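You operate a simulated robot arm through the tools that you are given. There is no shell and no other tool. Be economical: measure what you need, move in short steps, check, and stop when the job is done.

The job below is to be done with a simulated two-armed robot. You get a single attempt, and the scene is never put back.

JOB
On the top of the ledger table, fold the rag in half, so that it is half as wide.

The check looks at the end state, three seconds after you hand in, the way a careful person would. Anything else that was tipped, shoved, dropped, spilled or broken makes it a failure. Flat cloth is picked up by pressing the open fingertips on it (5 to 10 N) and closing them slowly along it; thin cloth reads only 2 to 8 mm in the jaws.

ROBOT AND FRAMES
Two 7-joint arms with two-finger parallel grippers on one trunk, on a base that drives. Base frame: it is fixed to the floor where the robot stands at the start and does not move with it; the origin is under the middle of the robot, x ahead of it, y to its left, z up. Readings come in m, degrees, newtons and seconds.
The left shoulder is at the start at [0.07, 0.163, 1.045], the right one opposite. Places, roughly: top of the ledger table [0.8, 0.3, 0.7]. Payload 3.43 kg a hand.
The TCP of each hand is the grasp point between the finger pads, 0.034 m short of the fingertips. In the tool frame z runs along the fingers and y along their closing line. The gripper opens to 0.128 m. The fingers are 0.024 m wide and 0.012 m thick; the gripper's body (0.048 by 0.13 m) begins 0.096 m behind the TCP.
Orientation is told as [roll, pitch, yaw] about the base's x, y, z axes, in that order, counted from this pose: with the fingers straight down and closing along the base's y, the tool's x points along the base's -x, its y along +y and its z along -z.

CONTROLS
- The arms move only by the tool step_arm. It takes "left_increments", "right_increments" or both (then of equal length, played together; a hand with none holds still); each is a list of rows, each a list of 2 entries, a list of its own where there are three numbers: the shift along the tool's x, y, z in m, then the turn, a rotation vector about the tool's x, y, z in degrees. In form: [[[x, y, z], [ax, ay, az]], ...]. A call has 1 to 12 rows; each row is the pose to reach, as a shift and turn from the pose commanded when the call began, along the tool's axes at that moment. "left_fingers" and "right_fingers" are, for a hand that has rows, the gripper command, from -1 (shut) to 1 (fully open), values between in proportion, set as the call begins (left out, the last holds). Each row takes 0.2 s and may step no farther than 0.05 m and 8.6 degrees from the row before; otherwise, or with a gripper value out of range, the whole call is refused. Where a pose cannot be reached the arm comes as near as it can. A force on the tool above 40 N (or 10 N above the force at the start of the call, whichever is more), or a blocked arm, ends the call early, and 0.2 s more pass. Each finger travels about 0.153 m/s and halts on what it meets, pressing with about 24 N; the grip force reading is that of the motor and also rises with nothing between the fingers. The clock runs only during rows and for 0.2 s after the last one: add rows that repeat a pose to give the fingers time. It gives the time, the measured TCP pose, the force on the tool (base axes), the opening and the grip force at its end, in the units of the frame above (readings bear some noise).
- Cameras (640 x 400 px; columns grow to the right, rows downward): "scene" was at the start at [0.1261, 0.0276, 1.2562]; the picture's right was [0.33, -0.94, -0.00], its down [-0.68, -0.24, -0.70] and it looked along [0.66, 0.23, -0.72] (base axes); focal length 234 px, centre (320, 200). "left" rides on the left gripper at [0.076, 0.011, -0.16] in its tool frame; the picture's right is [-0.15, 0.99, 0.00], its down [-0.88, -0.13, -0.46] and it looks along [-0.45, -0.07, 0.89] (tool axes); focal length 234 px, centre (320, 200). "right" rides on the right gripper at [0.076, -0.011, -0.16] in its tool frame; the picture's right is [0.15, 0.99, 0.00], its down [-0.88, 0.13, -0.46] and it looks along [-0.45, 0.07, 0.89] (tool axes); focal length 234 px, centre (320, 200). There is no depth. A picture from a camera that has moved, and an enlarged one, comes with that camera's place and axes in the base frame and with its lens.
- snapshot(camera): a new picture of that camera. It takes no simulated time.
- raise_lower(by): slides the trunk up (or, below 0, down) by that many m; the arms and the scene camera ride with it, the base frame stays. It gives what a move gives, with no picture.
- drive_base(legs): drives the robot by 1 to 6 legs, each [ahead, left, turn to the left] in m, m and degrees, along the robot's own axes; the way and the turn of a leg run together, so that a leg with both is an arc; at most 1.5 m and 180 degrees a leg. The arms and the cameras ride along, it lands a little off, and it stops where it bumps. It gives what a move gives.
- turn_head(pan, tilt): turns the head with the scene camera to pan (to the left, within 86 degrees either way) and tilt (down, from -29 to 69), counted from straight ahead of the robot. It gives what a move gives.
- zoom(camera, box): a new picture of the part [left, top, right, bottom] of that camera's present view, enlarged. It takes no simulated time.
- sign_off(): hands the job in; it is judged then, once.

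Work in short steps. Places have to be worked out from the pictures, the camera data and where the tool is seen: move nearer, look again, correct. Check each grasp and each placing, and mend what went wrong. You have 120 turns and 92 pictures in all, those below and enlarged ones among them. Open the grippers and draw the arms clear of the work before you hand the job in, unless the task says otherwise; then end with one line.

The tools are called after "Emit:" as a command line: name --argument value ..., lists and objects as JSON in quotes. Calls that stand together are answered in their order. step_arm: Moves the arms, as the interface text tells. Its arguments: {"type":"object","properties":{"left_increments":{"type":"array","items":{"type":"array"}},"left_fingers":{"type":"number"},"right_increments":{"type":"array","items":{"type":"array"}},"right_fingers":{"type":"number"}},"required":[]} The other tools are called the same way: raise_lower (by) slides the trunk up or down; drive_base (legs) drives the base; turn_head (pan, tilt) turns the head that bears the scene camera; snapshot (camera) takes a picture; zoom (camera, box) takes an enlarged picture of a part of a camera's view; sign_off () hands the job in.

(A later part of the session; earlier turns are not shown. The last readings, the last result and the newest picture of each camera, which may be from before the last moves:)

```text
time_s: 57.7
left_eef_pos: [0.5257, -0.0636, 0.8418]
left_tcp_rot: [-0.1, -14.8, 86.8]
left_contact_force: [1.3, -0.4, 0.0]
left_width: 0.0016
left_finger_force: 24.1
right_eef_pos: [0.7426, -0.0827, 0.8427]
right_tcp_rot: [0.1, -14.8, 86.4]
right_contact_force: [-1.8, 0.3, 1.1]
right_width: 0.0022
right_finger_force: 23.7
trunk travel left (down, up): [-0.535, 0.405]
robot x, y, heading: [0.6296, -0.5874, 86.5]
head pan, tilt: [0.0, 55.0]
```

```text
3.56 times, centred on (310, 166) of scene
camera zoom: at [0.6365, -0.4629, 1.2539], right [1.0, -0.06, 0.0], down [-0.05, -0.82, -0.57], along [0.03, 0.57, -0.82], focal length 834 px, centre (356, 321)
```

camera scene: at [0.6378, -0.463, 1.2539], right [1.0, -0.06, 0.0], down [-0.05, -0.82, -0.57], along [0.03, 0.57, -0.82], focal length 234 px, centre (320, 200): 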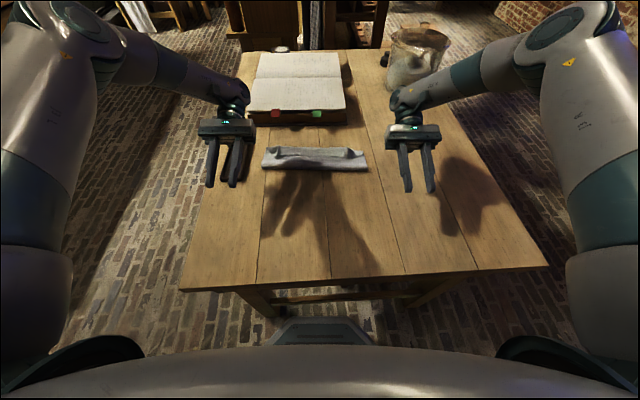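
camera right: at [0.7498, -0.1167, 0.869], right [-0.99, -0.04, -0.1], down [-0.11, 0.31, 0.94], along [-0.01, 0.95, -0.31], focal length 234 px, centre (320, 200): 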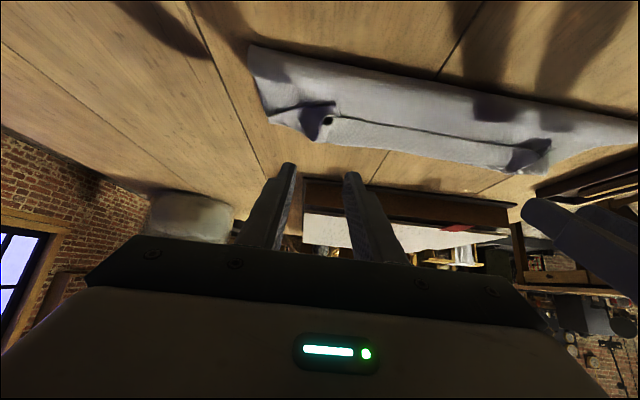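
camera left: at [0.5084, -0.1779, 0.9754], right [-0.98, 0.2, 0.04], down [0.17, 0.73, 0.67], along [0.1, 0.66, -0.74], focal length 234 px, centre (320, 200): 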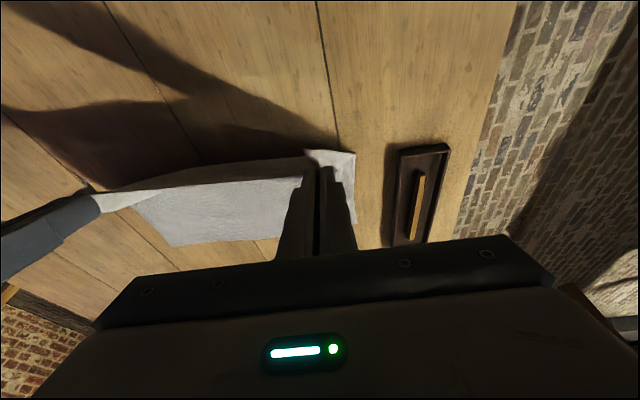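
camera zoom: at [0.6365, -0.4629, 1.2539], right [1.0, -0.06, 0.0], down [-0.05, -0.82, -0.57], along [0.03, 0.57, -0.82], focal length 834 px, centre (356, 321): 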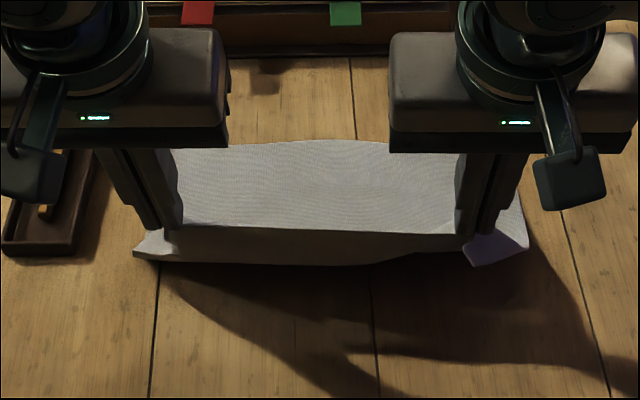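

The fold line has rolled back and the far edge is at y≈0.111, so the proper crease is at about −0.010. Now I'll refold on an arc of radius 0.108 about that line, turning the hands from −15° to about +32° on the way.

Emit:
step_arm --left_increments '[[[-0.0274, 0, -0.0098], [0, 5.3, 0]], [[-0.0554, 0, -0.0076], [0, 10.8, 0]], [[-0.0814, 0, -0.0003], [0, 15.8, 0]], [[-0.1057, 0, 0.0128], [0, 21.3, 0]], [[-0.1269, 0, 0.0306], [0, 26.8, 0]], [[-0.1424, 0, 0.0505], [0, 31.8, 0]], [[-0.1533, 0, 0.0709], [0, 36.8, 0]], [[-0.1597, 0, 0.0918], [0, 41.8, 0]], [[-0.1633, 0, 0.1103], [0, 46.8, 0]], [[-0.1633, 0, 0.1103], [0, 46.8, 0]]]' --right_increments '[[[-0.0274, 0, -0.0098], [0, 5.3, 0]], [[-0.0554, 0, -0.0076], [0, 10.8, 0]], [[-0.0814, 0, -0.0003], [0, 15.8, 0]], [[-0.1057, 0, 0.0128], [0, 21.3, 0]], [[-0.1269, 0, 0.0306], [0, 26.8, 0]], [[-0.1424, 0, 0.0505], [0, 31.8, 0]], [[-0.1533, 0, 0.0709], [0, 36.8, 0]], [[-0.1597, 0, 0.0918], [0, 41.8, 0]], [[-0.1633, 0, 0.1103], [0, 46.8, 0]], [[-0.1633, 0, 0.1103], [0, 46.8, 0]]]'

Emit:
zoom --camera "scene" --box '[220, 90, 400, 202]'

Emit:
snapshot --camera "right"

```text
time_s: 59.9
left_eef_pos: [0.5343, 0.1187, 0.7772]
left_tcp_rot: [-0.1, 31.8, 86.6]
left_contact_force: [1.0, 0.0, 0.8]
left_width: 0.0018
left_finger_force: 23.8
right_eef_pos: [0.7543, 0.1013, 0.7814]
right_tcp_rot: [0.2, 32.1, 86.6]
right_contact_force: [-0.7, 0.2, 0.4]
right_width: 0.0023
right_finger_force: 24.4
right hand out of reach, approached as far as the arm can: row 9, 10
trunk travel left (down, up): [-0.535, 0.405]
robot x, y, heading: [0.6279, -0.5873, 86.5]
head pan, tilt: [0.0, 55.0]
```

```text
3.56 times, centred on (310, 146) of scene
camera zoom: at [0.6366, -0.4631, 1.2539], right [1.0, -0.06, 0.0], down [-0.05, -0.82, -0.57], along [0.03, 0.57, -0.82], focal length 834 px, centre (356, 392)
```

zoom: 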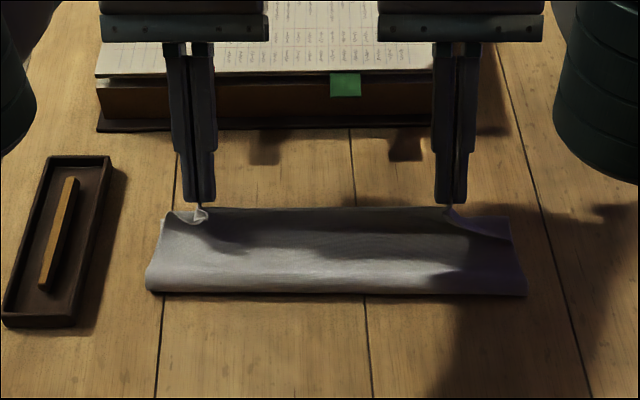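

```text
25 pictures are left
camera right: at [0.7661, 0.12, 0.9559], right [-0.99, -0.06, 0.08], down [-0.07, 0.99, -0.08], along [-0.07, -0.08, -0.99], focal length 234 px, centre (320, 200)
```

right: 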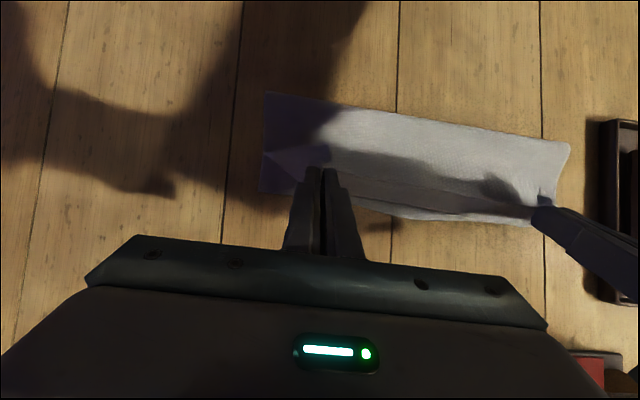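

Much better: the held edge now sits right over the bottom layer's far edge with no turned-back hem in the middle. Reach is at its limit, so I'll lower the trunk 2.2 cm to set the edge down.

Emit:
raise_lower --by -0.022

Emit:
zoom --camera "scene" --box '[250, 120, 370, 195]'

Emit:
zoom --camera "right" --box '[240, 70, 600, 270]'

```text
time_s: 60.6
left_eef_pos: [0.5354, 0.1193, 0.7575]
left_tcp_rot: [0.0, 31.7, 86.7]
left_contact_force: [0.7, -0.1, 13.4]
left_width: 0.0016
left_finger_force: 24.2
right_eef_pos: [0.7537, 0.1003, 0.7601]
right_tcp_rot: [0.1, 32.0, 86.4]
right_contact_force: [-1.6, 0.2, -0.2]
right_width: 0.0023
right_finger_force: 24.0
trunk travel left (down, up): [-0.513, 0.427]
robot x, y, heading: [0.6288, -0.5848, 86.6]
head pan, tilt: [0.0, 55.0]
```

```text
5.33 times, centred on (310, 158) of scene
camera zoom: at [0.6366, -0.4639, 1.2321], right [1.0, -0.06, 0.0], down [-0.05, -0.82, -0.57], along [0.03, 0.57, -0.82], focal length 1250 px, centre (373, 427)
```

zoom: 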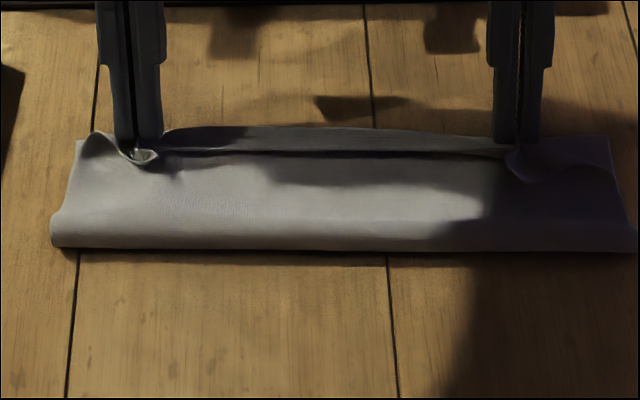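

```text
1.78 times, centred on (420, 170) of right
camera zoom: at [0.7661, 0.1194, 0.9345], right [-0.99, -0.06, 0.08], down [-0.07, 0.99, -0.08], along [-0.07, -0.08, -0.99], focal length 416 px, centre (142, 253)
```

zoom: 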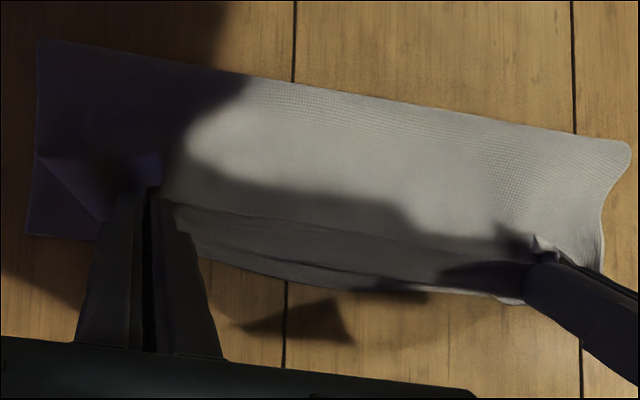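

I can't tell yet whether the strip beyond the held edge is the bottom layer or a small turn-back. I'll release gently, withdraw along the fingers, and look from close by.

Emit:
step_arm --left_increments '[[[0, 0, -0.001], [0, 0, 0]], [[0, 0, -0.001], [0, 0, 0]], [[0, 0, -0.001], [0, 0, 0]]]' --right_increments '[[[0, 0, 0.001], [0, 0, 0]], [[0, 0, 0.001], [0, 0, 0]], [[0, 0, 0.001], [0, 0, 0]]]' --left_fingers -0.7 --right_fingers -0.7

Emit:
step_arm --left_increments '[[[0, 0, -0.02], [0, 0, 0]], [[0, 0, -0.045], [0, 0, 0]], [[0, 0, -0.08], [0, -8, 0]], [[0.02, 0.02, -0.1], [0, -16, 0]], [[0.05, 0.05, -0.11], [0, -24, 0]], [[0.08, 0.08, -0.11], [0, -32, 0]], [[0.11, 0.1, -0.11], [0, -32, 0]], [[0.11, 0.1, -0.11], [0, -32, 0]]]' --right_increments '[[[0, 0, -0.02], [0, 0, 0]], [[0, 0, -0.045], [0, 0, 0]], [[0, 0, -0.08], [0, -8, 0]], [[0.02, -0.02, -0.1], [0, -16, 0]], [[0.05, -0.05, -0.11], [0, -24, 0]], [[0.08, -0.08, -0.11], [0, -32, 0]], [[0.11, -0.1, -0.11], [0, -32, 0]], [[0.11, -0.1, -0.11], [0, -32, 0]]]'

Emit:
zoom --camera "scene" --box '[250, 120, 370, 195]'

Emit:
zoom --camera "left" --box '[0, 50, 400, 300]'

```text
time_s: 61.4
left_eef_pos: [0.535, 0.1199, 0.7564]
left_tcp_rot: [-0.1, 31.7, 86.8]
left_contact_force: [-2.6, 0.2, 9.3]
left_width: 0.0175
left_finger_force: 0.1
right_eef_pos: [0.7546, 0.1013, 0.7577]
right_tcp_rot: [0.0, 31.9, 86.4]
right_contact_force: [-0.3, -0.2, -0.2]
right_width: 0.0193
right_finger_force: 0.1
trunk travel left (down, up): [-0.513, 0.427]
robot x, y, heading: [0.6303, -0.5873, 86.4]
head pan, tilt: [0.0, 55.0]
```

```text
time_s: 63.2
left_eef_pos: [0.4342, 0.0913, 0.9099]
left_tcp_rot: [-0.2, -0.1, 86.9]
left_contact_force: [0.4, -0.2, 0.1]
left_width: 0.0195
left_finger_force: 0.0
left hand out of reach, approached as far as the arm can: row 1, 2, 3
right_eef_pos: [0.8543, 0.0599, 0.9098]
right_tcp_rot: [0.1, -0.1, 86.2]
right_contact_force: [0.6, 0.2, -0.3]
right_width: 0.0191
right_finger_force: 0.0
right hand out of reach, approached as far as the arm can: row 1, 2, 3
trunk travel left (down, up): [-0.513, 0.427]
robot x, y, heading: [0.6261, -0.5845, 86.7]
head pan, tilt: [0.0, 55.0]
```

```text
5.33 times, centred on (310, 158) of scene
camera zoom: at [0.6373, -0.4615, 1.2317], right [1.0, -0.06, 0.0], down [-0.05, -0.82, -0.57], along [0.03, 0.57, -0.82], focal length 1250 px, centre (373, 427)
```

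zoom: 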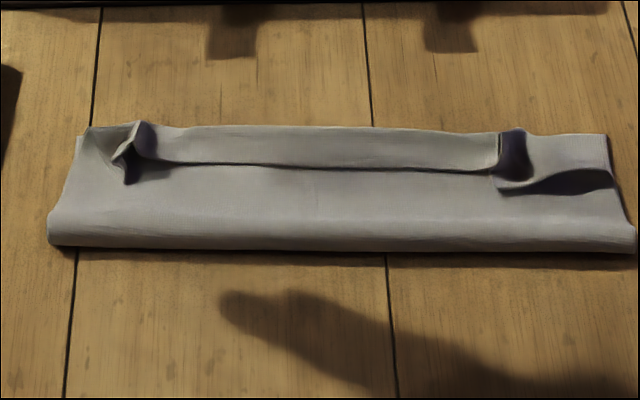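

```text
1.60 times, centred on (200, 175) of left
camera zoom: at [0.4186, 0.015, 1.0692], right [-0.98, 0.2, 0.0], down [0.18, 0.87, 0.46], along [0.09, 0.45, -0.89], focal length 375 px, centre (512, 240)
```

zoom: 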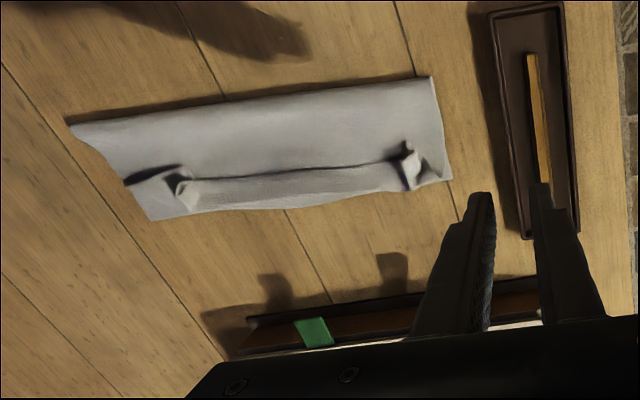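

It is still a turned-back hem about 2.5 cm wide: the landing was slack, so the edge curled under. I'll regrasp the hem edge with more pre-tilt (−55°), then lay it down under slight tension further out, so the hem must unroll.

Emit:
step_arm --left_increments '[[[0.003, -0.014, 0.014], [0, -7.9, 0]], [[0.006, -0.028, 0.029], [0, -15.8, 0]], [[0.01, -0.042, 0.044], [0, -23.6, 0]], [[0.013, -0.056, 0.059], [0, -31.5, 0]], [[0.016, -0.07, 0.074], [0, -39.4, 0]], [[0.02, -0.084, 0.089], [0, -47.2, 0]], [[0.0227, -0.097, 0.103], [0, -55, 0]], [[0.0227, -0.097, 0.103], [0, -55, 0]]]' --right_increments '[[[0.003, 0.015, 0.014], [0, -7.9, 0]], [[0.006, 0.03, 0.029], [0, -15.8, 0]], [[0.008, 0.045, 0.044], [0, -23.6, 0]], [[0.01, 0.06, 0.059], [0, -31.5, 0]], [[0.013, 0.075, 0.074], [0, -39.4, 0]], [[0.016, 0.09, 0.089], [0, -47.2, 0]], [[0.018, 0.105, 0.103], [0, -55, 0]], [[0.018, 0.105, 0.103], [0, -55, 0]]]' --left_fingers -0.35 --right_fingers -0.35

Emit:
zoom --camera "left" --box '[120, 20, 440, 220]'

Emit:
zoom --camera "right" --box '[180, 20, 500, 220]'

```text
time_s: 65.0
left_eef_pos: [0.5278, 0.0609, 0.8045]
left_tcp_rot: [-0.2, -55.3, 87.0]
left_contact_force: [0.4, -1.1, -1.0]
left_width: 0.0418
left_finger_force: 0.1
right_eef_pos: [0.7458, 0.0459, 0.8049]
right_tcp_rot: [0.1, -55.1, 86.3]
right_contact_force: [-0.5, 0.4, -0.5]
right_width: 0.0414
right_finger_force: 0.0
trunk travel left (down, up): [-0.513, 0.427]
robot x, y, heading: [0.6259, -0.5853, 86.7]
head pan, tilt: [0.0, 55.0]
```

```text
2.00 times, centred on (280, 120) of left
camera zoom: at [0.5085, -0.1126, 0.8329], right [-0.98, 0.14, 0.12], down [0.14, 0.12, 0.98], along [0.12, 0.98, -0.14], focal length 468 px, centre (400, 360)
```

zoom: 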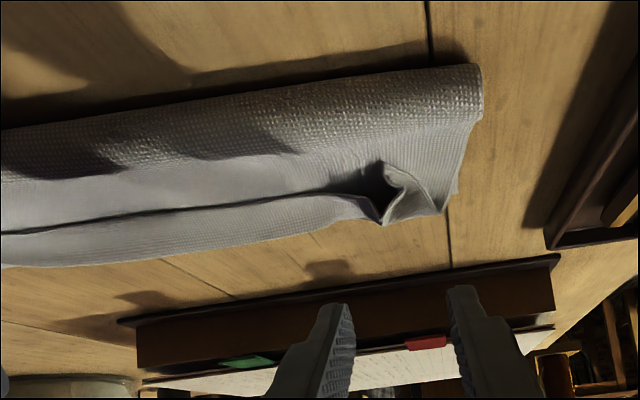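

```text
2.00 times, centred on (340, 120) of right
camera zoom: at [0.7448, -0.1285, 0.8329], right [-0.99, -0.02, -0.12], down [-0.12, 0.14, 0.98], along [0.0, 0.99, -0.14], focal length 468 px, centre (280, 360)
```

zoom: 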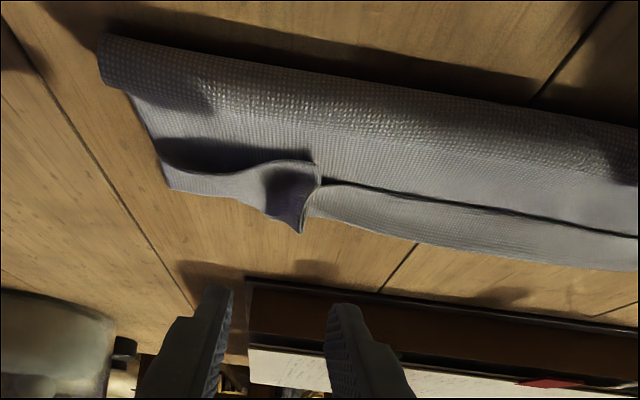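

The ridges are right under the open fingers. I'll descend and close on them at the edge.

Emit:
step_arm --left_increments '[[[0.01, 0, 0.006], [0, 0, 0]], [[0.02, 0, 0.012], [0, 0, 0]], [[0.03, 0, 0.018], [0, 0, 0]], [[0.041, 0, 0.025], [0, 0, 0]], [[0.041, 0, 0.025], [0, 0, 0]]]' --right_increments '[[[0.01, -0.001, 0.006], [0, 0, 0]], [[0.02, -0.002, 0.012], [0, 0, 0]], [[0.03, -0.003, 0.018], [0, 0, 0]], [[0.041, -0.003, 0.026], [0, 0, 0]], [[0.041, -0.003, 0.026], [0, 0, 0]]]'

Emit:
step_arm --left_increments '[[[0, 0, 0], [0, 0, 0]], [[0, 0, 0], [0, 0, 0]]]' --right_increments '[[[0, 0, 0], [0, 0, 0]], [[0, 0, 0], [0, 0, 0]]]' --left_fingers -0.7 --right_fingers -0.7

Emit:
step_arm --left_increments '[[[0, 0, 0], [0, 0, 0]], [[0, 0, 0], [0, 0, 0]], [[0, 0, 0], [0, 0, 0]]]' --right_increments '[[[0, 0, 0], [0, 0, 0]], [[0, 0, 0], [0, 0, 0]], [[0, 0, 0], [0, 0, 0]]]' --left_fingers -1 --right_fingers -1

Emit:
zoom --camera "left" --box '[0, 20, 440, 220]'

```text
time_s: 66.2
left_eef_pos: [0.5276, 0.0617, 0.756]
left_tcp_rot: [-0.2, -55.2, 87.0]
left_contact_force: [-0.7, 0.8, -0.2]
left_width: 0.0416
left_finger_force: 0.0
right_eef_pos: [0.7477, 0.0462, 0.7576]
right_tcp_rot: [0.0, -55.1, 86.4]
right_contact_force: [0.3, -0.1, -0.3]
right_width: 0.0416
right_finger_force: 0.1
trunk travel left (down, up): [-0.513, 0.427]
robot x, y, heading: [0.6303, -0.5846, 86.2]
head pan, tilt: [0.0, 55.0]
```

```text
time_s: 66.8
left_eef_pos: [0.5271, 0.0615, 0.7568]
left_tcp_rot: [-0.2, -55.2, 86.9]
left_contact_force: [-0.3, -0.1, -1.2]
left_width: 0.0192
left_finger_force: 0.0
right_eef_pos: [0.7485, 0.0457, 0.7581]
right_tcp_rot: [0.1, -55.1, 86.4]
right_contact_force: [0.5, 0.5, -0.3]
right_width: 0.0193
right_finger_force: 0.0
trunk travel left (down, up): [-0.513, 0.427]
robot x, y, heading: [0.6324, -0.5867, 86.4]
head pan, tilt: [0.0, 55.0]
```

```text
time_s: 67.6
left_eef_pos: [0.5268, 0.0604, 0.7557]
left_tcp_rot: [-0.1, -55.2, 87.0]
left_contact_force: [-0.3, 0.6, 0.7]
left_width: 0.0017
left_finger_force: 24.3
right_eef_pos: [0.7491, 0.047, 0.7575]
right_tcp_rot: [0.1, -55.0, 86.3]
right_contact_force: [-0.6, 1.0, 0.2]
right_width: 0.0022
right_finger_force: 23.6
trunk travel left (down, up): [-0.513, 0.427]
robot x, y, heading: [0.6279, -0.585, 86.7]
head pan, tilt: [0.0, 55.0]
```

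```text
1.45 times, centred on (220, 120) of left
camera zoom: at [0.5074, -0.1134, 0.7844], right [-0.98, 0.14, 0.12], down [0.14, 0.12, 0.98], along [0.12, 0.98, -0.14], focal length 341 px, centre (466, 316)
```

zoom: 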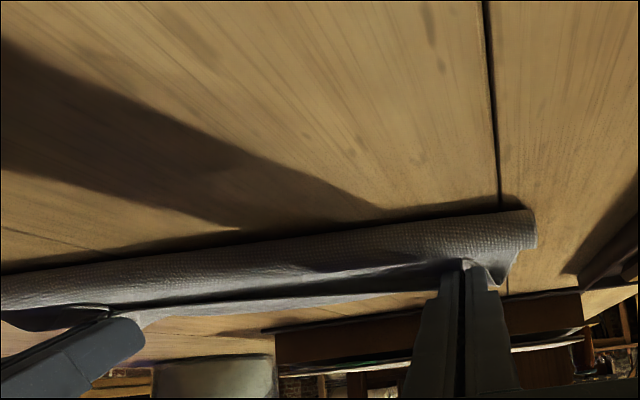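

Both hands hold the hem edge again. I'll lift it back over to roll the fold line back, as before.

Emit:
step_arm --left_increments '[[[-0.0164, 0, -0.0115], [0, 0, 0]], [[-0.027, 0, -0.0312], [0, 0, 0]], [[-0.0348, 0, -0.0549], [0, 5, 0]], [[-0.0356, 0, -0.0799], [0, 10, 0]], [[-0.0323, 0, -0.102], [0, 15, 0]], [[-0.0249, 0, -0.1213], [0, 20, 0]], [[-0.0134, 0, -0.1377], [0, 25, 0]], [[0.0021, 0, -0.1512], [0, 30, 0]], [[0.0021, 0, -0.1512], [0, 30, 0]]]' --right_increments '[[[-0.0164, 0, -0.0115], [0, 0, 0]], [[-0.027, 0, -0.0312], [0, 0, 0]], [[-0.0348, 0, -0.0549], [0, 5, 0]], [[-0.0356, 0, -0.0799], [0, 10, 0]], [[-0.0323, 0, -0.102], [0, 15, 0]], [[-0.0249, 0, -0.1213], [0, 20, 0]], [[-0.0134, 0, -0.1377], [0, 25, 0]], [[0.0021, 0, -0.1512], [0, 30, 0]], [[0.0021, 0, -0.1512], [0, 30, 0]]]'

Emit:
zoom --camera "scene" --box '[220, 110, 400, 222]'

```text
time_s: 69.6
left_eef_pos: [0.5215, -0.0658, 0.8442]
left_tcp_rot: [-0.2, -25.1, 86.8]
left_contact_force: [-0.2, 0.0, 0.3]
left_width: 0.0018
left_finger_force: 23.8
right_eef_pos: [0.7408, -0.0776, 0.8433]
right_tcp_rot: [0.0, -25.0, 86.4]
right_contact_force: [0.8, -1.2, -0.2]
right_width: 0.0023
right_finger_force: 24.1
trunk travel left (down, up): [-0.513, 0.427]
robot x, y, heading: [0.6331, -0.5846, 86.5]
head pan, tilt: [0.0, 55.0]
```

```text
3.56 times, centred on (310, 166) of scene
camera zoom: at [0.6365, -0.4629, 1.2319], right [1.0, -0.06, 0.0], down [-0.05, -0.82, -0.57], along [0.03, 0.57, -0.82], focal length 834 px, centre (356, 321)
```

zoom: 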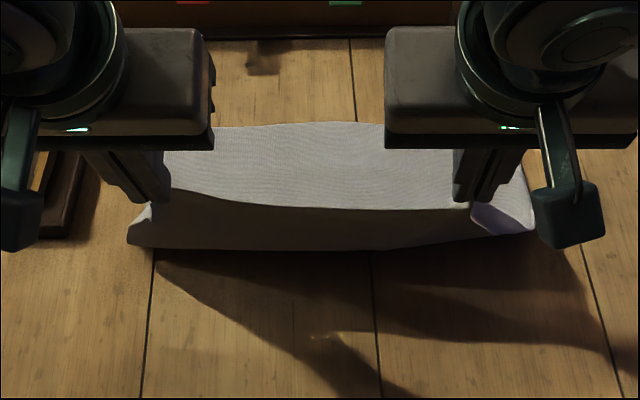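

The far edge is unmoved at y≈0.112. Now the forward arc with a larger radius, so the top stays taut, ending with the fingers tilted +22° and the tips about 2 cm up.

Emit:
step_arm --left_increments '[[[-0.0221, 0, -0.0018], [0, 5, 0]], [[-0.0495, 0, 0.0014], [0, 10, 0]], [[-0.0755, 0, 0.0113], [0, 15, 0]], [[-0.0978, 0, 0.0253], [0, 20, 0]], [[-0.117, 0, 0.0438], [0, 25, 0]], [[-0.1318, 0, 0.064], [0, 30, 0]], [[-0.1411, 0, 0.0849], [0, 35, 0]], [[-0.147, 0, 0.1071], [0, 40, 0]], [[-0.1489, 0, 0.1275], [0, 44, 0]], [[-0.1464, 0, 0.1471], [0, 47, 0]], [[-0.1464, 0, 0.1471], [0, 47, 0]]]' --right_increments '[[[-0.0221, 0, -0.0018], [0, 5, 0]], [[-0.0495, 0, 0.0014], [0, 10, 0]], [[-0.0755, 0, 0.0113], [0, 15, 0]], [[-0.0978, 0, 0.0253], [0, 20, 0]], [[-0.117, 0, 0.0438], [0, 25, 0]], [[-0.1318, 0, 0.064], [0, 30, 0]], [[-0.1411, 0, 0.0849], [0, 35, 0]], [[-0.147, 0, 0.1071], [0, 40, 0]], [[-0.1489, 0, 0.1275], [0, 44, 0]], [[-0.1464, 0, 0.1471], [0, 47, 0]], [[-0.1464, 0, 0.1471], [0, 47, 0]]]'

Emit:
zoom --camera "scene" --box '[250, 110, 380, 191]'

Emit:
zoom --camera "right" --box '[220, 60, 600, 270]'

```text
time_s: 72.0
left_eef_pos: [0.5346, 0.1287, 0.7713]
left_tcp_rot: [-0.1, 21.8, 86.8]
left_contact_force: [0.1, 0.4, 0.6]
left_width: 0.0015
left_finger_force: 23.8
right_eef_pos: [0.7527, 0.1166, 0.7712]
right_tcp_rot: [0.1, 22.0, 86.4]
right_contact_force: [0.2, -0.5, -0.1]
right_width: 0.0021
right_finger_force: 24.2
trunk travel left (down, up): [-0.513, 0.427]
robot x, y, heading: [0.6306, -0.5861, 86.4]
head pan, tilt: [0.0, 55.0]
```

```text
4.92 times, centred on (315, 150) of scene
camera zoom: at [0.6366, -0.4635, 1.232], right [1.0, -0.06, 0.0], down [-0.05, -0.82, -0.57], along [0.03, 0.57, -0.82], focal length 1154 px, centre (345, 444)
```

zoom: 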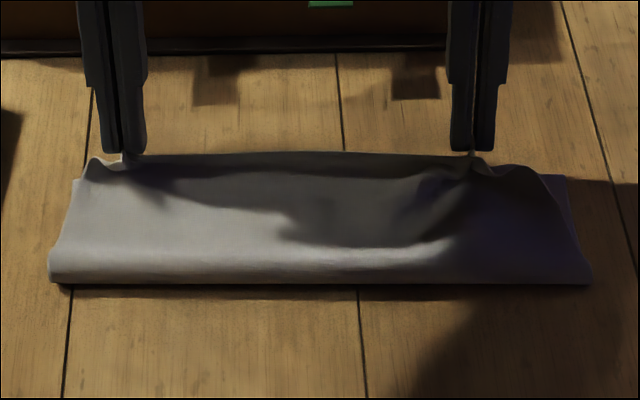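

```text
1.68 times, centred on (410, 165) of right
camera zoom: at [0.7629, 0.1041, 0.9468], right [-1.0, -0.07, 0.06], down [-0.07, 0.99, 0.09], along [-0.06, 0.09, -0.99], focal length 394 px, centre (168, 259)
```

zoom: 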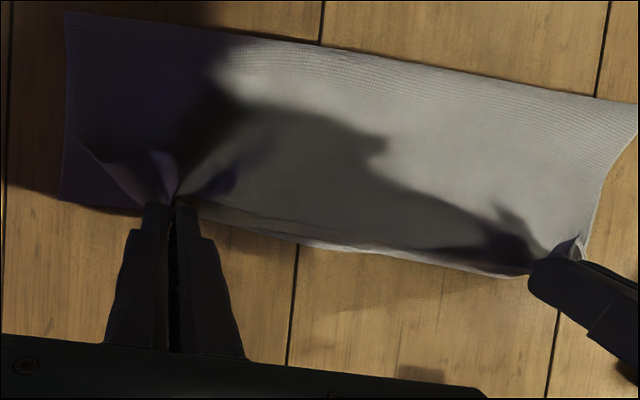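

Very good: the sheet is smooth and the two edges nearly coincide. I'll set it down while pulling about 1 cm further to keep it taut.

Emit:
step_arm --left_increments '[[[-0.005, 0, 0.002], [0, 0, 0]], [[-0.01, 0, 0.0045], [0, 0, 0]], [[-0.0158, 0, 0.0071], [0, 0, 0]], [[-0.0158, 0, 0.0071], [0, 0, 0]], [[-0.0158, 0, 0.0071], [0, 0, 0]]]' --right_increments '[[[-0.005, 0, 0.002], [0, 0, 0]], [[-0.01, 0, 0.0045], [0, 0, 0]], [[-0.0158, 0, 0.0071], [0, 0, 0]], [[-0.0158, 0, 0.0071], [0, 0, 0]], [[-0.0158, 0, 0.0071], [0, 0, 0]]]'

Emit:
zoom --camera "scene" --box '[250, 110, 380, 191]'

Emit:
zoom --camera "right" --box '[220, 60, 600, 270]'

```text
time_s: 73.2
left_eef_pos: [0.5326, 0.1417, 0.7588]
left_tcp_rot: [0.0, 21.8, 86.8]
left_contact_force: [-1.5, 0.1, 5.4]
left_width: 0.0015
left_finger_force: 23.9
right_eef_pos: [0.7534, 0.1275, 0.7589]
right_tcp_rot: [0.0, 22.0, 86.4]
right_contact_force: [-0.1, 0.0, -0.1]
right_width: 0.0023
right_finger_force: 23.7
trunk travel left (down, up): [-0.513, 0.427]
robot x, y, heading: [0.6305, -0.5862, 86.5]
head pan, tilt: [0.0, 55.0]
```

```text
4.92 times, centred on (315, 150) of scene
camera zoom: at [0.6364, -0.4633, 1.2319], right [1.0, -0.06, 0.0], down [-0.05, -0.82, -0.57], along [0.03, 0.57, -0.82], focal length 1154 px, centre (345, 444)
```

zoom: 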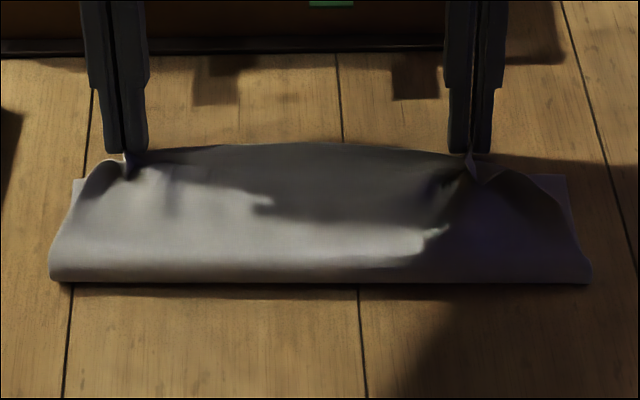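

```text
1.68 times, centred on (410, 165) of right
camera zoom: at [0.7631, 0.1154, 0.9351], right [-1.0, -0.07, 0.06], down [-0.07, 0.99, 0.09], along [-0.06, 0.09, -0.99], focal length 394 px, centre (168, 259)
```

zoom: 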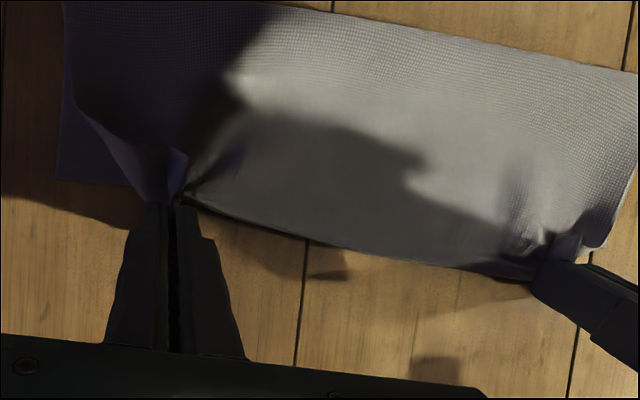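

The top layer is now smooth and taut, reaching just over the bottom's far edge. I'll open the fingers and lift off straight up with the trunk.

Emit:
step_arm --left_increments '[[[0, 0, 0], [0, 0, 0]], [[0, 0, 0], [0, 0, 0]], [[0, 0, 0], [0, 0, 0]]]' --right_increments '[[[0, 0, 0.001], [0, 0, 0]], [[0, 0, 0.001], [0, 0, 0]], [[0, 0, 0.001], [0, 0, 0]]]' --left_fingers -0.6 --right_fingers -0.6

Emit:
raise_lower --by 0.08

Emit:
zoom --camera "scene" --box '[250, 120, 380, 201]'

Emit:
zoom --camera "right" --box '[220, 60, 600, 270]'

```text
time_s: 74.0
left_eef_pos: [0.5324, 0.1422, 0.7581]
left_tcp_rot: [0.0, 21.9, 86.8]
left_contact_force: [-0.5, 0.0, 0.5]
left_width: 0.0257
left_finger_force: 0.0
right_eef_pos: [0.7526, 0.1279, 0.7592]
right_tcp_rot: [0.0, 22.0, 86.4]
right_contact_force: [-0.1, 0.6, 0.4]
right_width: 0.0256
right_finger_force: 0.0
trunk travel left (down, up): [-0.513, 0.427]
robot x, y, heading: [0.6291, -0.5899, 86.3]
head pan, tilt: [0.0, 55.0]
```

```text
time_s: 75.2
left_eef_pos: [0.5315, 0.1421, 0.8377]
left_tcp_rot: [-0.1, 21.8, 86.7]
left_contact_force: [0.7, 0.8, 0.1]
left_width: 0.0257
left_finger_force: 0.1
right_eef_pos: [0.7536, 0.1285, 0.8382]
right_tcp_rot: [0.1, 21.9, 86.3]
right_contact_force: [-0.5, 0.4, -0.3]
right_width: 0.0256
right_finger_force: 0.1
trunk travel left (down, up): [-0.593, 0.347]
robot x, y, heading: [0.6249, -0.5856, 86.7]
head pan, tilt: [0.0, 55.0]
```

```text
4.92 times, centred on (315, 160) of scene
camera zoom: at [0.6366, -0.4622, 1.3117], right [1.0, -0.06, 0.0], down [-0.05, -0.82, -0.57], along [0.03, 0.57, -0.82], focal length 1154 px, centre (345, 394)
```

zoom: 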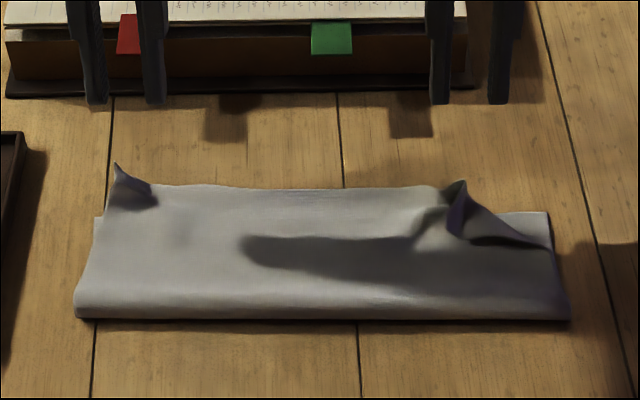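

```text
1.68 times, centred on (410, 165) of right
camera zoom: at [0.7632, 0.1162, 1.0141], right [-1.0, -0.07, 0.06], down [-0.07, 0.99, 0.09], along [-0.06, 0.09, -0.99], focal length 394 px, centre (168, 259)
```

zoom: 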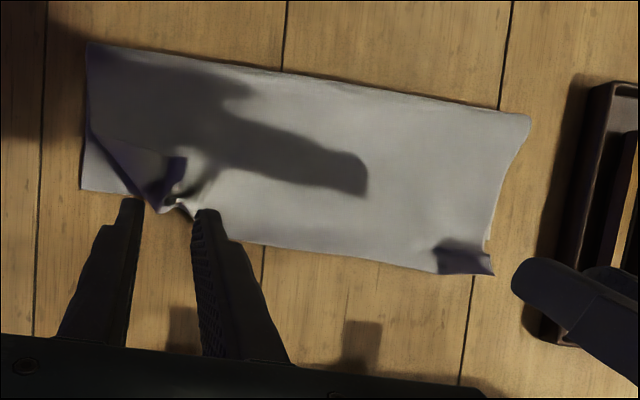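

Excellent. The hem has unrolled and the rag now spans y≈0.010 to 0.129, half its original 0.242 m. Only two small puckers remain at the old grip points, at about (0.519, 0.124) and (0.751, 0.096). I'll hover over them with closed fingers to pat them flat.

Emit:
step_arm --left_increments '[[[0.002, 0.004, 0.014], [0, -7.3, 0]], [[0.004, 0.008, 0.028], [0, -14.6, 0]], [[0.0046, 0.0115, 0.042], [0, -21.8, 0]], [[0.0046, 0.0115, 0.042], [0, -21.8, 0]]]' --right_increments '[[[0.006, 0, 0.016], [0, -7.3, 0]], [[0.011, 0, 0.032], [0, -14.6, 0]], [[0.0168, 0, 0.048], [0, -22, 0]], [[0.0168, 0, 0.048], [0, -22, 0]]]' --left_fingers -1 --right_fingers -1

Emit:
step_arm --left_increments '[[[0, 0, 0.015], [0, 0, 0]], [[0, 0, 0.028], [0, 0, 0]], [[0, 0, 0.037], [0, 0, 0]], [[0, 0, 0.041], [0, 0, 0]], [[0, 0, 0.041], [0, 0, 0]]]' --right_increments '[[[0, 0, 0.015], [0, 0, 0]], [[0, 0, 0.028], [0, 0, 0]], [[0, 0, 0.037], [0, 0, 0]], [[0, 0, 0.041], [0, 0, 0]], [[0, 0, 0.041], [0, 0, 0]]]'

Emit:
zoom --camera "scene" --box '[250, 120, 380, 201]'

```text
time_s: 76.2
left_eef_pos: [0.5199, 0.1234, 0.8013]
left_tcp_rot: [-0.1, 0.0, 86.8]
left_contact_force: [-0.4, -0.2, -0.3]
left_width: 0.0
left_finger_force: 23.6
right_eef_pos: [0.7508, 0.0956, 0.7996]
right_tcp_rot: [0.1, 0.0, 86.3]
right_contact_force: [0.2, -0.4, 0.6]
right_width: 0.0
right_finger_force: 24.0
trunk travel left (down, up): [-0.593, 0.347]
robot x, y, heading: [0.6256, -0.5856, 86.6]
head pan, tilt: [0.0, 55.0]
```

```text
time_s: 77.4
left_eef_pos: [0.5194, 0.1233, 0.7581]
left_tcp_rot: [-0.1, 0.0, 86.8]
left_contact_force: [0.1, 0.3, 0.1]
left_width: 0.0001
left_finger_force: 23.4
right_eef_pos: [0.7507, 0.0952, 0.7601]
right_tcp_rot: [0.0, -0.1, 86.3]
right_contact_force: [0.1, 0.3, -0.6]
right_width: 0.0
right_finger_force: 24.1
trunk travel left (down, up): [-0.593, 0.347]
robot x, y, heading: [0.6293, -0.5855, 86.5]
head pan, tilt: [0.0, 55.0]
```

```text
4.92 times, centred on (315, 160) of scene
camera zoom: at [0.6365, -0.4627, 1.3118], right [1.0, -0.06, 0.0], down [-0.05, -0.82, -0.57], along [0.03, 0.57, -0.82], focal length 1154 px, centre (345, 394)
```

zoom: 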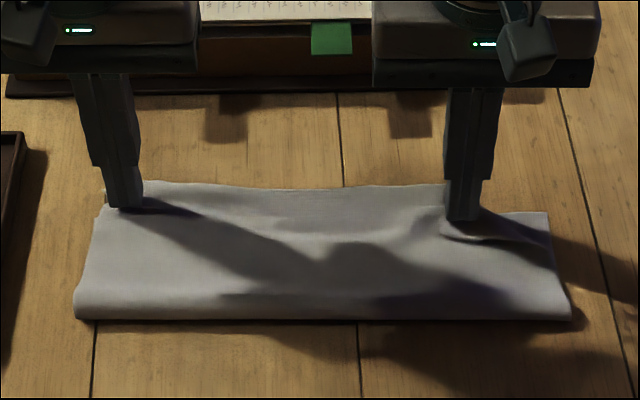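

The puckers are being pressed down. I'll add a couple of mm of pressure and spread the fingers to draw the gathers out.

Emit:
step_arm --left_increments '[[[0, 0, 0.001], [0, 0, 0]], [[0, 0, 0.002], [0, 0, 0]], [[0, 0, 0.002], [0, 0, 0]]]' --right_increments '[[[0, 0, 0.002], [0, 0, 0]], [[0, 0, 0.004], [0, 0, 0]], [[0, 0, 0.004], [0, 0, 0]]]'

Emit:
step_arm --left_increments '[[[0, 0, 0], [0, 0, 0]], [[0, 0, 0], [0, 0, 0]]]' --right_increments '[[[0, 0, 0], [0, 0, 0]], [[0, 0, 0], [0, 0, 0]]]' --left_fingers -0.75 --right_fingers -0.75

Emit:
step_arm --left_increments '[[[0, 0, 0], [0, 0, 0]], [[0, 0, 0], [0, 0, 0]]]' --right_increments '[[[0, 0, 0], [0, 0, 0]], [[0, 0, 0], [0, 0, 0]]]' --left_fingers -0.5 --right_fingers -0.5

Emit:
raise_lower --by 0.1

Emit:
zoom --camera "scene" --box '[250, 130, 380, 211]'

```text
time_s: 78.2
left_eef_pos: [0.5186, 0.1221, 0.7567]
left_tcp_rot: [-0.1, 0.0, 86.8]
left_contact_force: [-0.5, 0.0, 0.2]
left_width: 0.0
left_finger_force: 23.8
right_eef_pos: [0.7521, 0.0941, 0.7567]
right_tcp_rot: [0.0, 0.0, 86.3]
right_contact_force: [1.0, 0.5, 4.5]
right_width: 0.0001
right_finger_force: 24.2
trunk travel left (down, up): [-0.593, 0.347]
robot x, y, heading: [0.6311, -0.5854, 86.5]
head pan, tilt: [0.0, 55.0]
```

```text
time_s: 78.8
left_eef_pos: [0.5193, 0.1224, 0.7572]
left_tcp_rot: [0.0, -0.1, 86.8]
left_contact_force: [0.0, 0.7, 0.5]
left_width: 0.016
left_finger_force: 0.0
right_eef_pos: [0.7514, 0.0951, 0.7559]
right_tcp_rot: [0.1, -0.1, 86.4]
right_contact_force: [-0.3, 0.6, 4.6]
right_width: 0.0151
right_finger_force: 0.0
trunk travel left (down, up): [-0.593, 0.347]
robot x, y, heading: [0.6285, -0.5837, 86.5]
head pan, tilt: [0.0, 55.0]
```

```text
time_s: 79.4
left_eef_pos: [0.5187, 0.1214, 0.7568]
left_tcp_rot: [-0.1, 0.0, 86.7]
left_contact_force: [0.9, 0.4, -0.9]
left_width: 0.032
left_finger_force: 0.1
right_eef_pos: [0.7519, 0.0951, 0.7568]
right_tcp_rot: [-0.1, 0.1, 86.4]
right_contact_force: [-1.1, 0.7, 4.2]
right_width: 0.0314
right_finger_force: 0.0
trunk travel left (down, up): [-0.593, 0.347]
robot x, y, heading: [0.6277, -0.5849, 86.6]
head pan, tilt: [0.0, 55.0]
```

```text
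time_s: 80.7
left_eef_pos: [0.5183, 0.1226, 0.857]
left_tcp_rot: [-0.2, -0.1, 86.7]
left_contact_force: [0.2, -1.1, 0.1]
left_width: 0.0319
left_finger_force: 0.0
right_eef_pos: [0.7517, 0.0945, 0.8559]
right_tcp_rot: [0.0, 0.0, 86.4]
right_contact_force: [-0.5, -0.3, 0.0]
right_width: 0.0321
right_finger_force: 0.0
trunk travel left (down, up): [-0.693, 0.247]
robot x, y, heading: [0.6267, -0.5861, 86.7]
head pan, tilt: [0.0, 55.0]
```

```text
4.92 times, centred on (315, 170) of scene
camera zoom: at [0.6366, -0.4623, 1.4117], right [1.0, -0.06, 0.0], down [-0.05, -0.82, -0.57], along [0.03, 0.57, -0.82], focal length 1154 px, centre (345, 345)
```

zoom: 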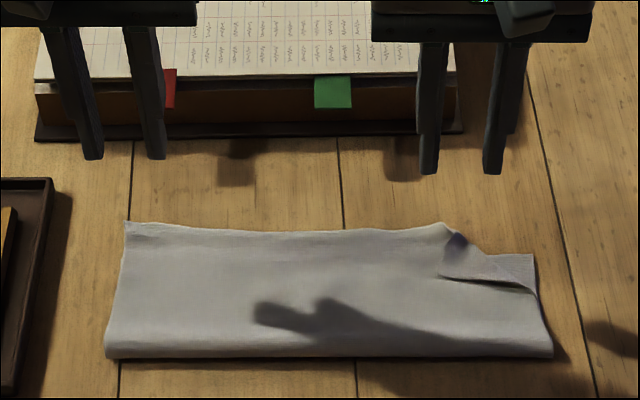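

The left corner is now perfect. At the right, one small corner triangle of the top layer is still turned back (x≈0.74–0.81, free edge y≈0.07). I'll pinch it with the pre-tilted right hand and flip it over.

Emit:
step_arm --right_increments '[[[0.006, -0.007, 0.008], [0, -7.5, 0]], [[0.012, -0.014, 0.016], [0, -15, 0]], [[0.018, -0.021, 0.024], [0, -22.5, 0]], [[0.024, -0.028, 0.032], [0, -30, 0]], [[0.03, -0.035, 0.04], [0, -37.5, 0]], [[0.0346, -0.04, 0.046], [0, -45, 0]], [[0.0346, -0.04, 0.046], [0, -45, 0]]]' --right_fingers -0.5

Emit:
zoom --camera "right" --box '[180, 20, 500, 220]'

```text
time_s: 82.3
left_eef_pos: [0.5186, 0.1215, 0.8565]
left_tcp_rot: [-0.1, 0.1, 86.8]
left_contact_force: [-0.4, -0.1, -0.3]
left_width: 0.0321
left_finger_force: 0.1
right_eef_pos: [0.7887, 0.0591, 0.8097]
right_tcp_rot: [0.1, -45.1, 86.3]
right_contact_force: [-1.1, 0.1, -0.7]
right_width: 0.0319
right_finger_force: 0.1
trunk travel left (down, up): [-0.693, 0.247]
robot x, y, heading: [0.6285, -0.5847, 86.5]
head pan, tilt: [0.0, 55.0]
```

```text
2.00 times, centred on (340, 120) of right
camera zoom: at [0.7887, -0.1089, 0.8685], right [-0.99, -0.04, -0.1], down [-0.11, 0.31, 0.95], along [-0.01, 0.95, -0.31], focal length 468 px, centre (280, 360)
```

zoom: 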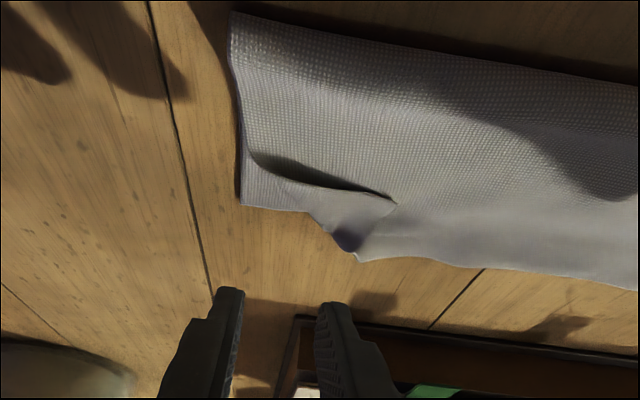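

I see the flap's free edge at (0.782, 0.065), facing me with a dark gap under it. I'll descend so the fingertip corners touch the flap just inside that edge.

Emit:
step_arm --right_increments '[[[0.01, 0, 0.009], [0, 0, 0]], [[0.02, 0, 0.018], [0, 0, 0]], [[0.03, 0, 0.026], [0, 0, 0]], [[0.0378, 0, 0.0329], [0, 0, 0]], [[0.039, 0, 0.034], [0, 0, 0]], [[0.039, 0, 0.034], [0, 0, 0]]]'

Emit:
zoom --camera "right" --box '[180, 20, 500, 220]'

```text
time_s: 83.7
left_eef_pos: [0.5196, 0.1239, 0.8559]
left_tcp_rot: [-0.1, 0.0, 86.7]
left_contact_force: [-0.3, -0.4, 0.0]
left_width: 0.0319
left_finger_force: 0.1
right_eef_pos: [0.7889, 0.0537, 0.7595]
right_tcp_rot: [0.1, -45.0, 86.3]
right_contact_force: [-0.2, -1.3, -0.1]
right_width: 0.0323
right_finger_force: 0.0
trunk travel left (down, up): [-0.693, 0.247]
robot x, y, heading: [0.6292, -0.5889, 86.5]
head pan, tilt: [0.0, 55.0]
```

```text
2.00 times, centred on (340, 120) of right
camera zoom: at [0.7888, -0.114, 0.8167], right [-0.99, -0.04, -0.1], down [-0.11, 0.31, 0.95], along [-0.01, 0.95, -0.31], focal length 468 px, centre (280, 360)
```

zoom: 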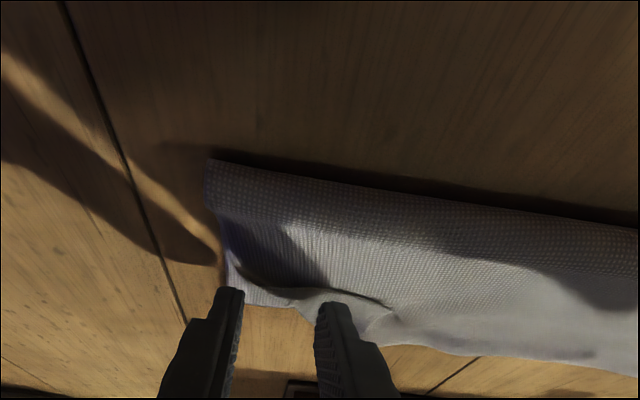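

The fingers straddle the flap with the edge just at the tips. I'll lower 3 mm to touch and begin closing.

Emit:
step_arm --right_increments '[[[0.001, 0, 0.001], [0, 0, 0]], [[0.002, 0, 0.002], [0, 0, 0]], [[0.0025, 0, 0.0025], [0, 0, 0]], [[0.0025, 0, 0.0025], [0, 0, 0]]]'

Emit:
step_arm --right_increments '[[[0, 0, 0], [0, 0, 0]], [[0, 0, 0], [0, 0, 0]]]' --right_fingers -0.75

Emit:
step_arm --right_increments '[[[0, 0, 0], [0, 0, 0]], [[0, 0, 0], [0, 0, 0]], [[0, 0, 0], [0, 0, 0]]]' --right_fingers -1

Emit:
zoom --camera "right" --box '[180, 20, 500, 220]'

```text
time_s: 84.7
left_eef_pos: [0.5189, 0.1219, 0.8568]
left_tcp_rot: [-0.1, 0.0, 86.8]
left_contact_force: [-0.3, 0.2, 0.2]
left_width: 0.0319
left_finger_force: 0.1
right_eef_pos: [0.7893, 0.0546, 0.7543]
right_tcp_rot: [0.1, -45.1, 86.3]
right_contact_force: [0.4, -0.9, 2.6]
right_width: 0.0321
right_finger_force: 0.0
trunk travel left (down, up): [-0.693, 0.247]
robot x, y, heading: [0.6279, -0.5895, 86.6]
head pan, tilt: [0.0, 55.0]
```

```text
time_s: 85.3
left_eef_pos: [0.5191, 0.1232, 0.8571]
left_tcp_rot: [0.0, 0.0, 86.9]
left_contact_force: [0.0, -0.9, 0.3]
left_width: 0.0321
left_finger_force: 0.0
right_eef_pos: [0.7887, 0.0551, 0.7544]
right_tcp_rot: [0.1, -45.1, 86.3]
right_contact_force: [0.4, -0.2, 4.2]
right_width: 0.0158
right_finger_force: 0.1
trunk travel left (down, up): [-0.693, 0.247]
robot x, y, heading: [0.628, -0.5841, 86.6]
head pan, tilt: [0.0, 55.0]
```

```text
time_s: 86.1
left_eef_pos: [0.5186, 0.1221, 0.8565]
left_tcp_rot: [-0.1, 0.0, 86.7]
left_contact_force: [-0.7, -0.1, -0.2]
left_width: 0.0317
left_finger_force: 0.1
right_eef_pos: [0.7888, 0.0548, 0.7544]
right_tcp_rot: [0.1, -45.1, 86.4]
right_contact_force: [0.0, 0.5, 5.2]
right_width: 0.0022
right_finger_force: 24.1
trunk travel left (down, up): [-0.693, 0.247]
robot x, y, heading: [0.6278, -0.5867, 86.5]
head pan, tilt: [0.0, 55.0]
```

```text
2.00 times, centred on (340, 120) of right
camera zoom: at [0.7893, -0.1134, 0.8131], right [-0.99, -0.04, -0.1], down [-0.11, 0.31, 0.95], along [-0.01, 0.95, -0.31], focal length 468 px, centre (280, 360)
```

zoom: 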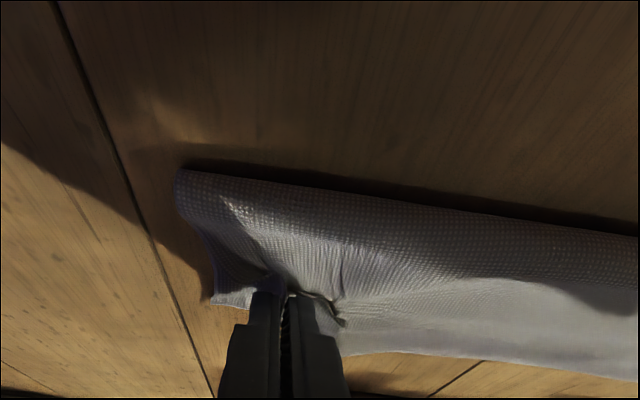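

The right hand has the flap, 2.2 mm in the jaws. I'll flip it over toward the far side, rotating from −45° to +20° and easing slightly outward.

Emit:
step_arm --right_increments '[[[-0.0127, 0, -0.0108], [0, 5, 0]], [[-0.0273, -0.001, -0.0185], [0, 13, 0]], [[-0.0403, -0.002, -0.0199], [0, 21, 0]], [[-0.0524, -0.003, -0.0159], [0, 29, 0]], [[-0.0628, -0.004, -0.0069], [0, 37, 0]], [[-0.0691, -0.005, 0.0047], [0, 45, 0]], [[-0.0723, -0.006, 0.0181], [0, 53, 0]], [[-0.0717, -0.007, 0.0315], [0, 60, 0]], [[-0.0682, -0.008, 0.0433], [0, 65, 0]], [[-0.0682, -0.008, 0.0433], [0, 65, 0]]]'

Emit:
zoom --camera "scene" --box '[250, 130, 380, 211]'

```text
time_s: 88.3
left_eef_pos: [0.5198, 0.1219, 0.8571]
left_tcp_rot: [0.0, -0.1, 86.9]
left_contact_force: [0.0, 0.8, -0.8]
left_width: 0.0319
left_finger_force: 0.2
right_eef_pos: [0.7999, 0.1232, 0.7764]
right_tcp_rot: [0.2, 20.1, 86.5]
right_contact_force: [0.2, 0.3, 0.2]
right_width: 0.002
right_finger_force: 24.1
right hand out of reach, approached as far as the arm can: row 9, 10
trunk travel left (down, up): [-0.693, 0.247]
robot x, y, heading: [0.6297, -0.5856, 86.5]
head pan, tilt: [0.0, 55.0]
```

```text
4.92 times, centred on (315, 170) of scene
camera zoom: at [0.6381, -0.463, 1.4119], right [1.0, -0.06, 0.0], down [-0.05, -0.82, -0.57], along [0.03, 0.57, -0.82], focal length 1154 px, centre (345, 345)
```

zoom: 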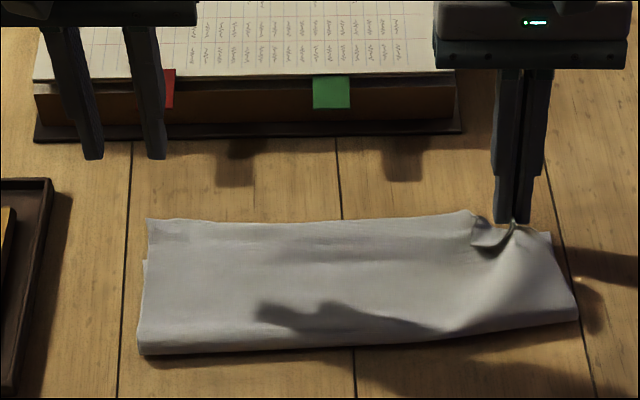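

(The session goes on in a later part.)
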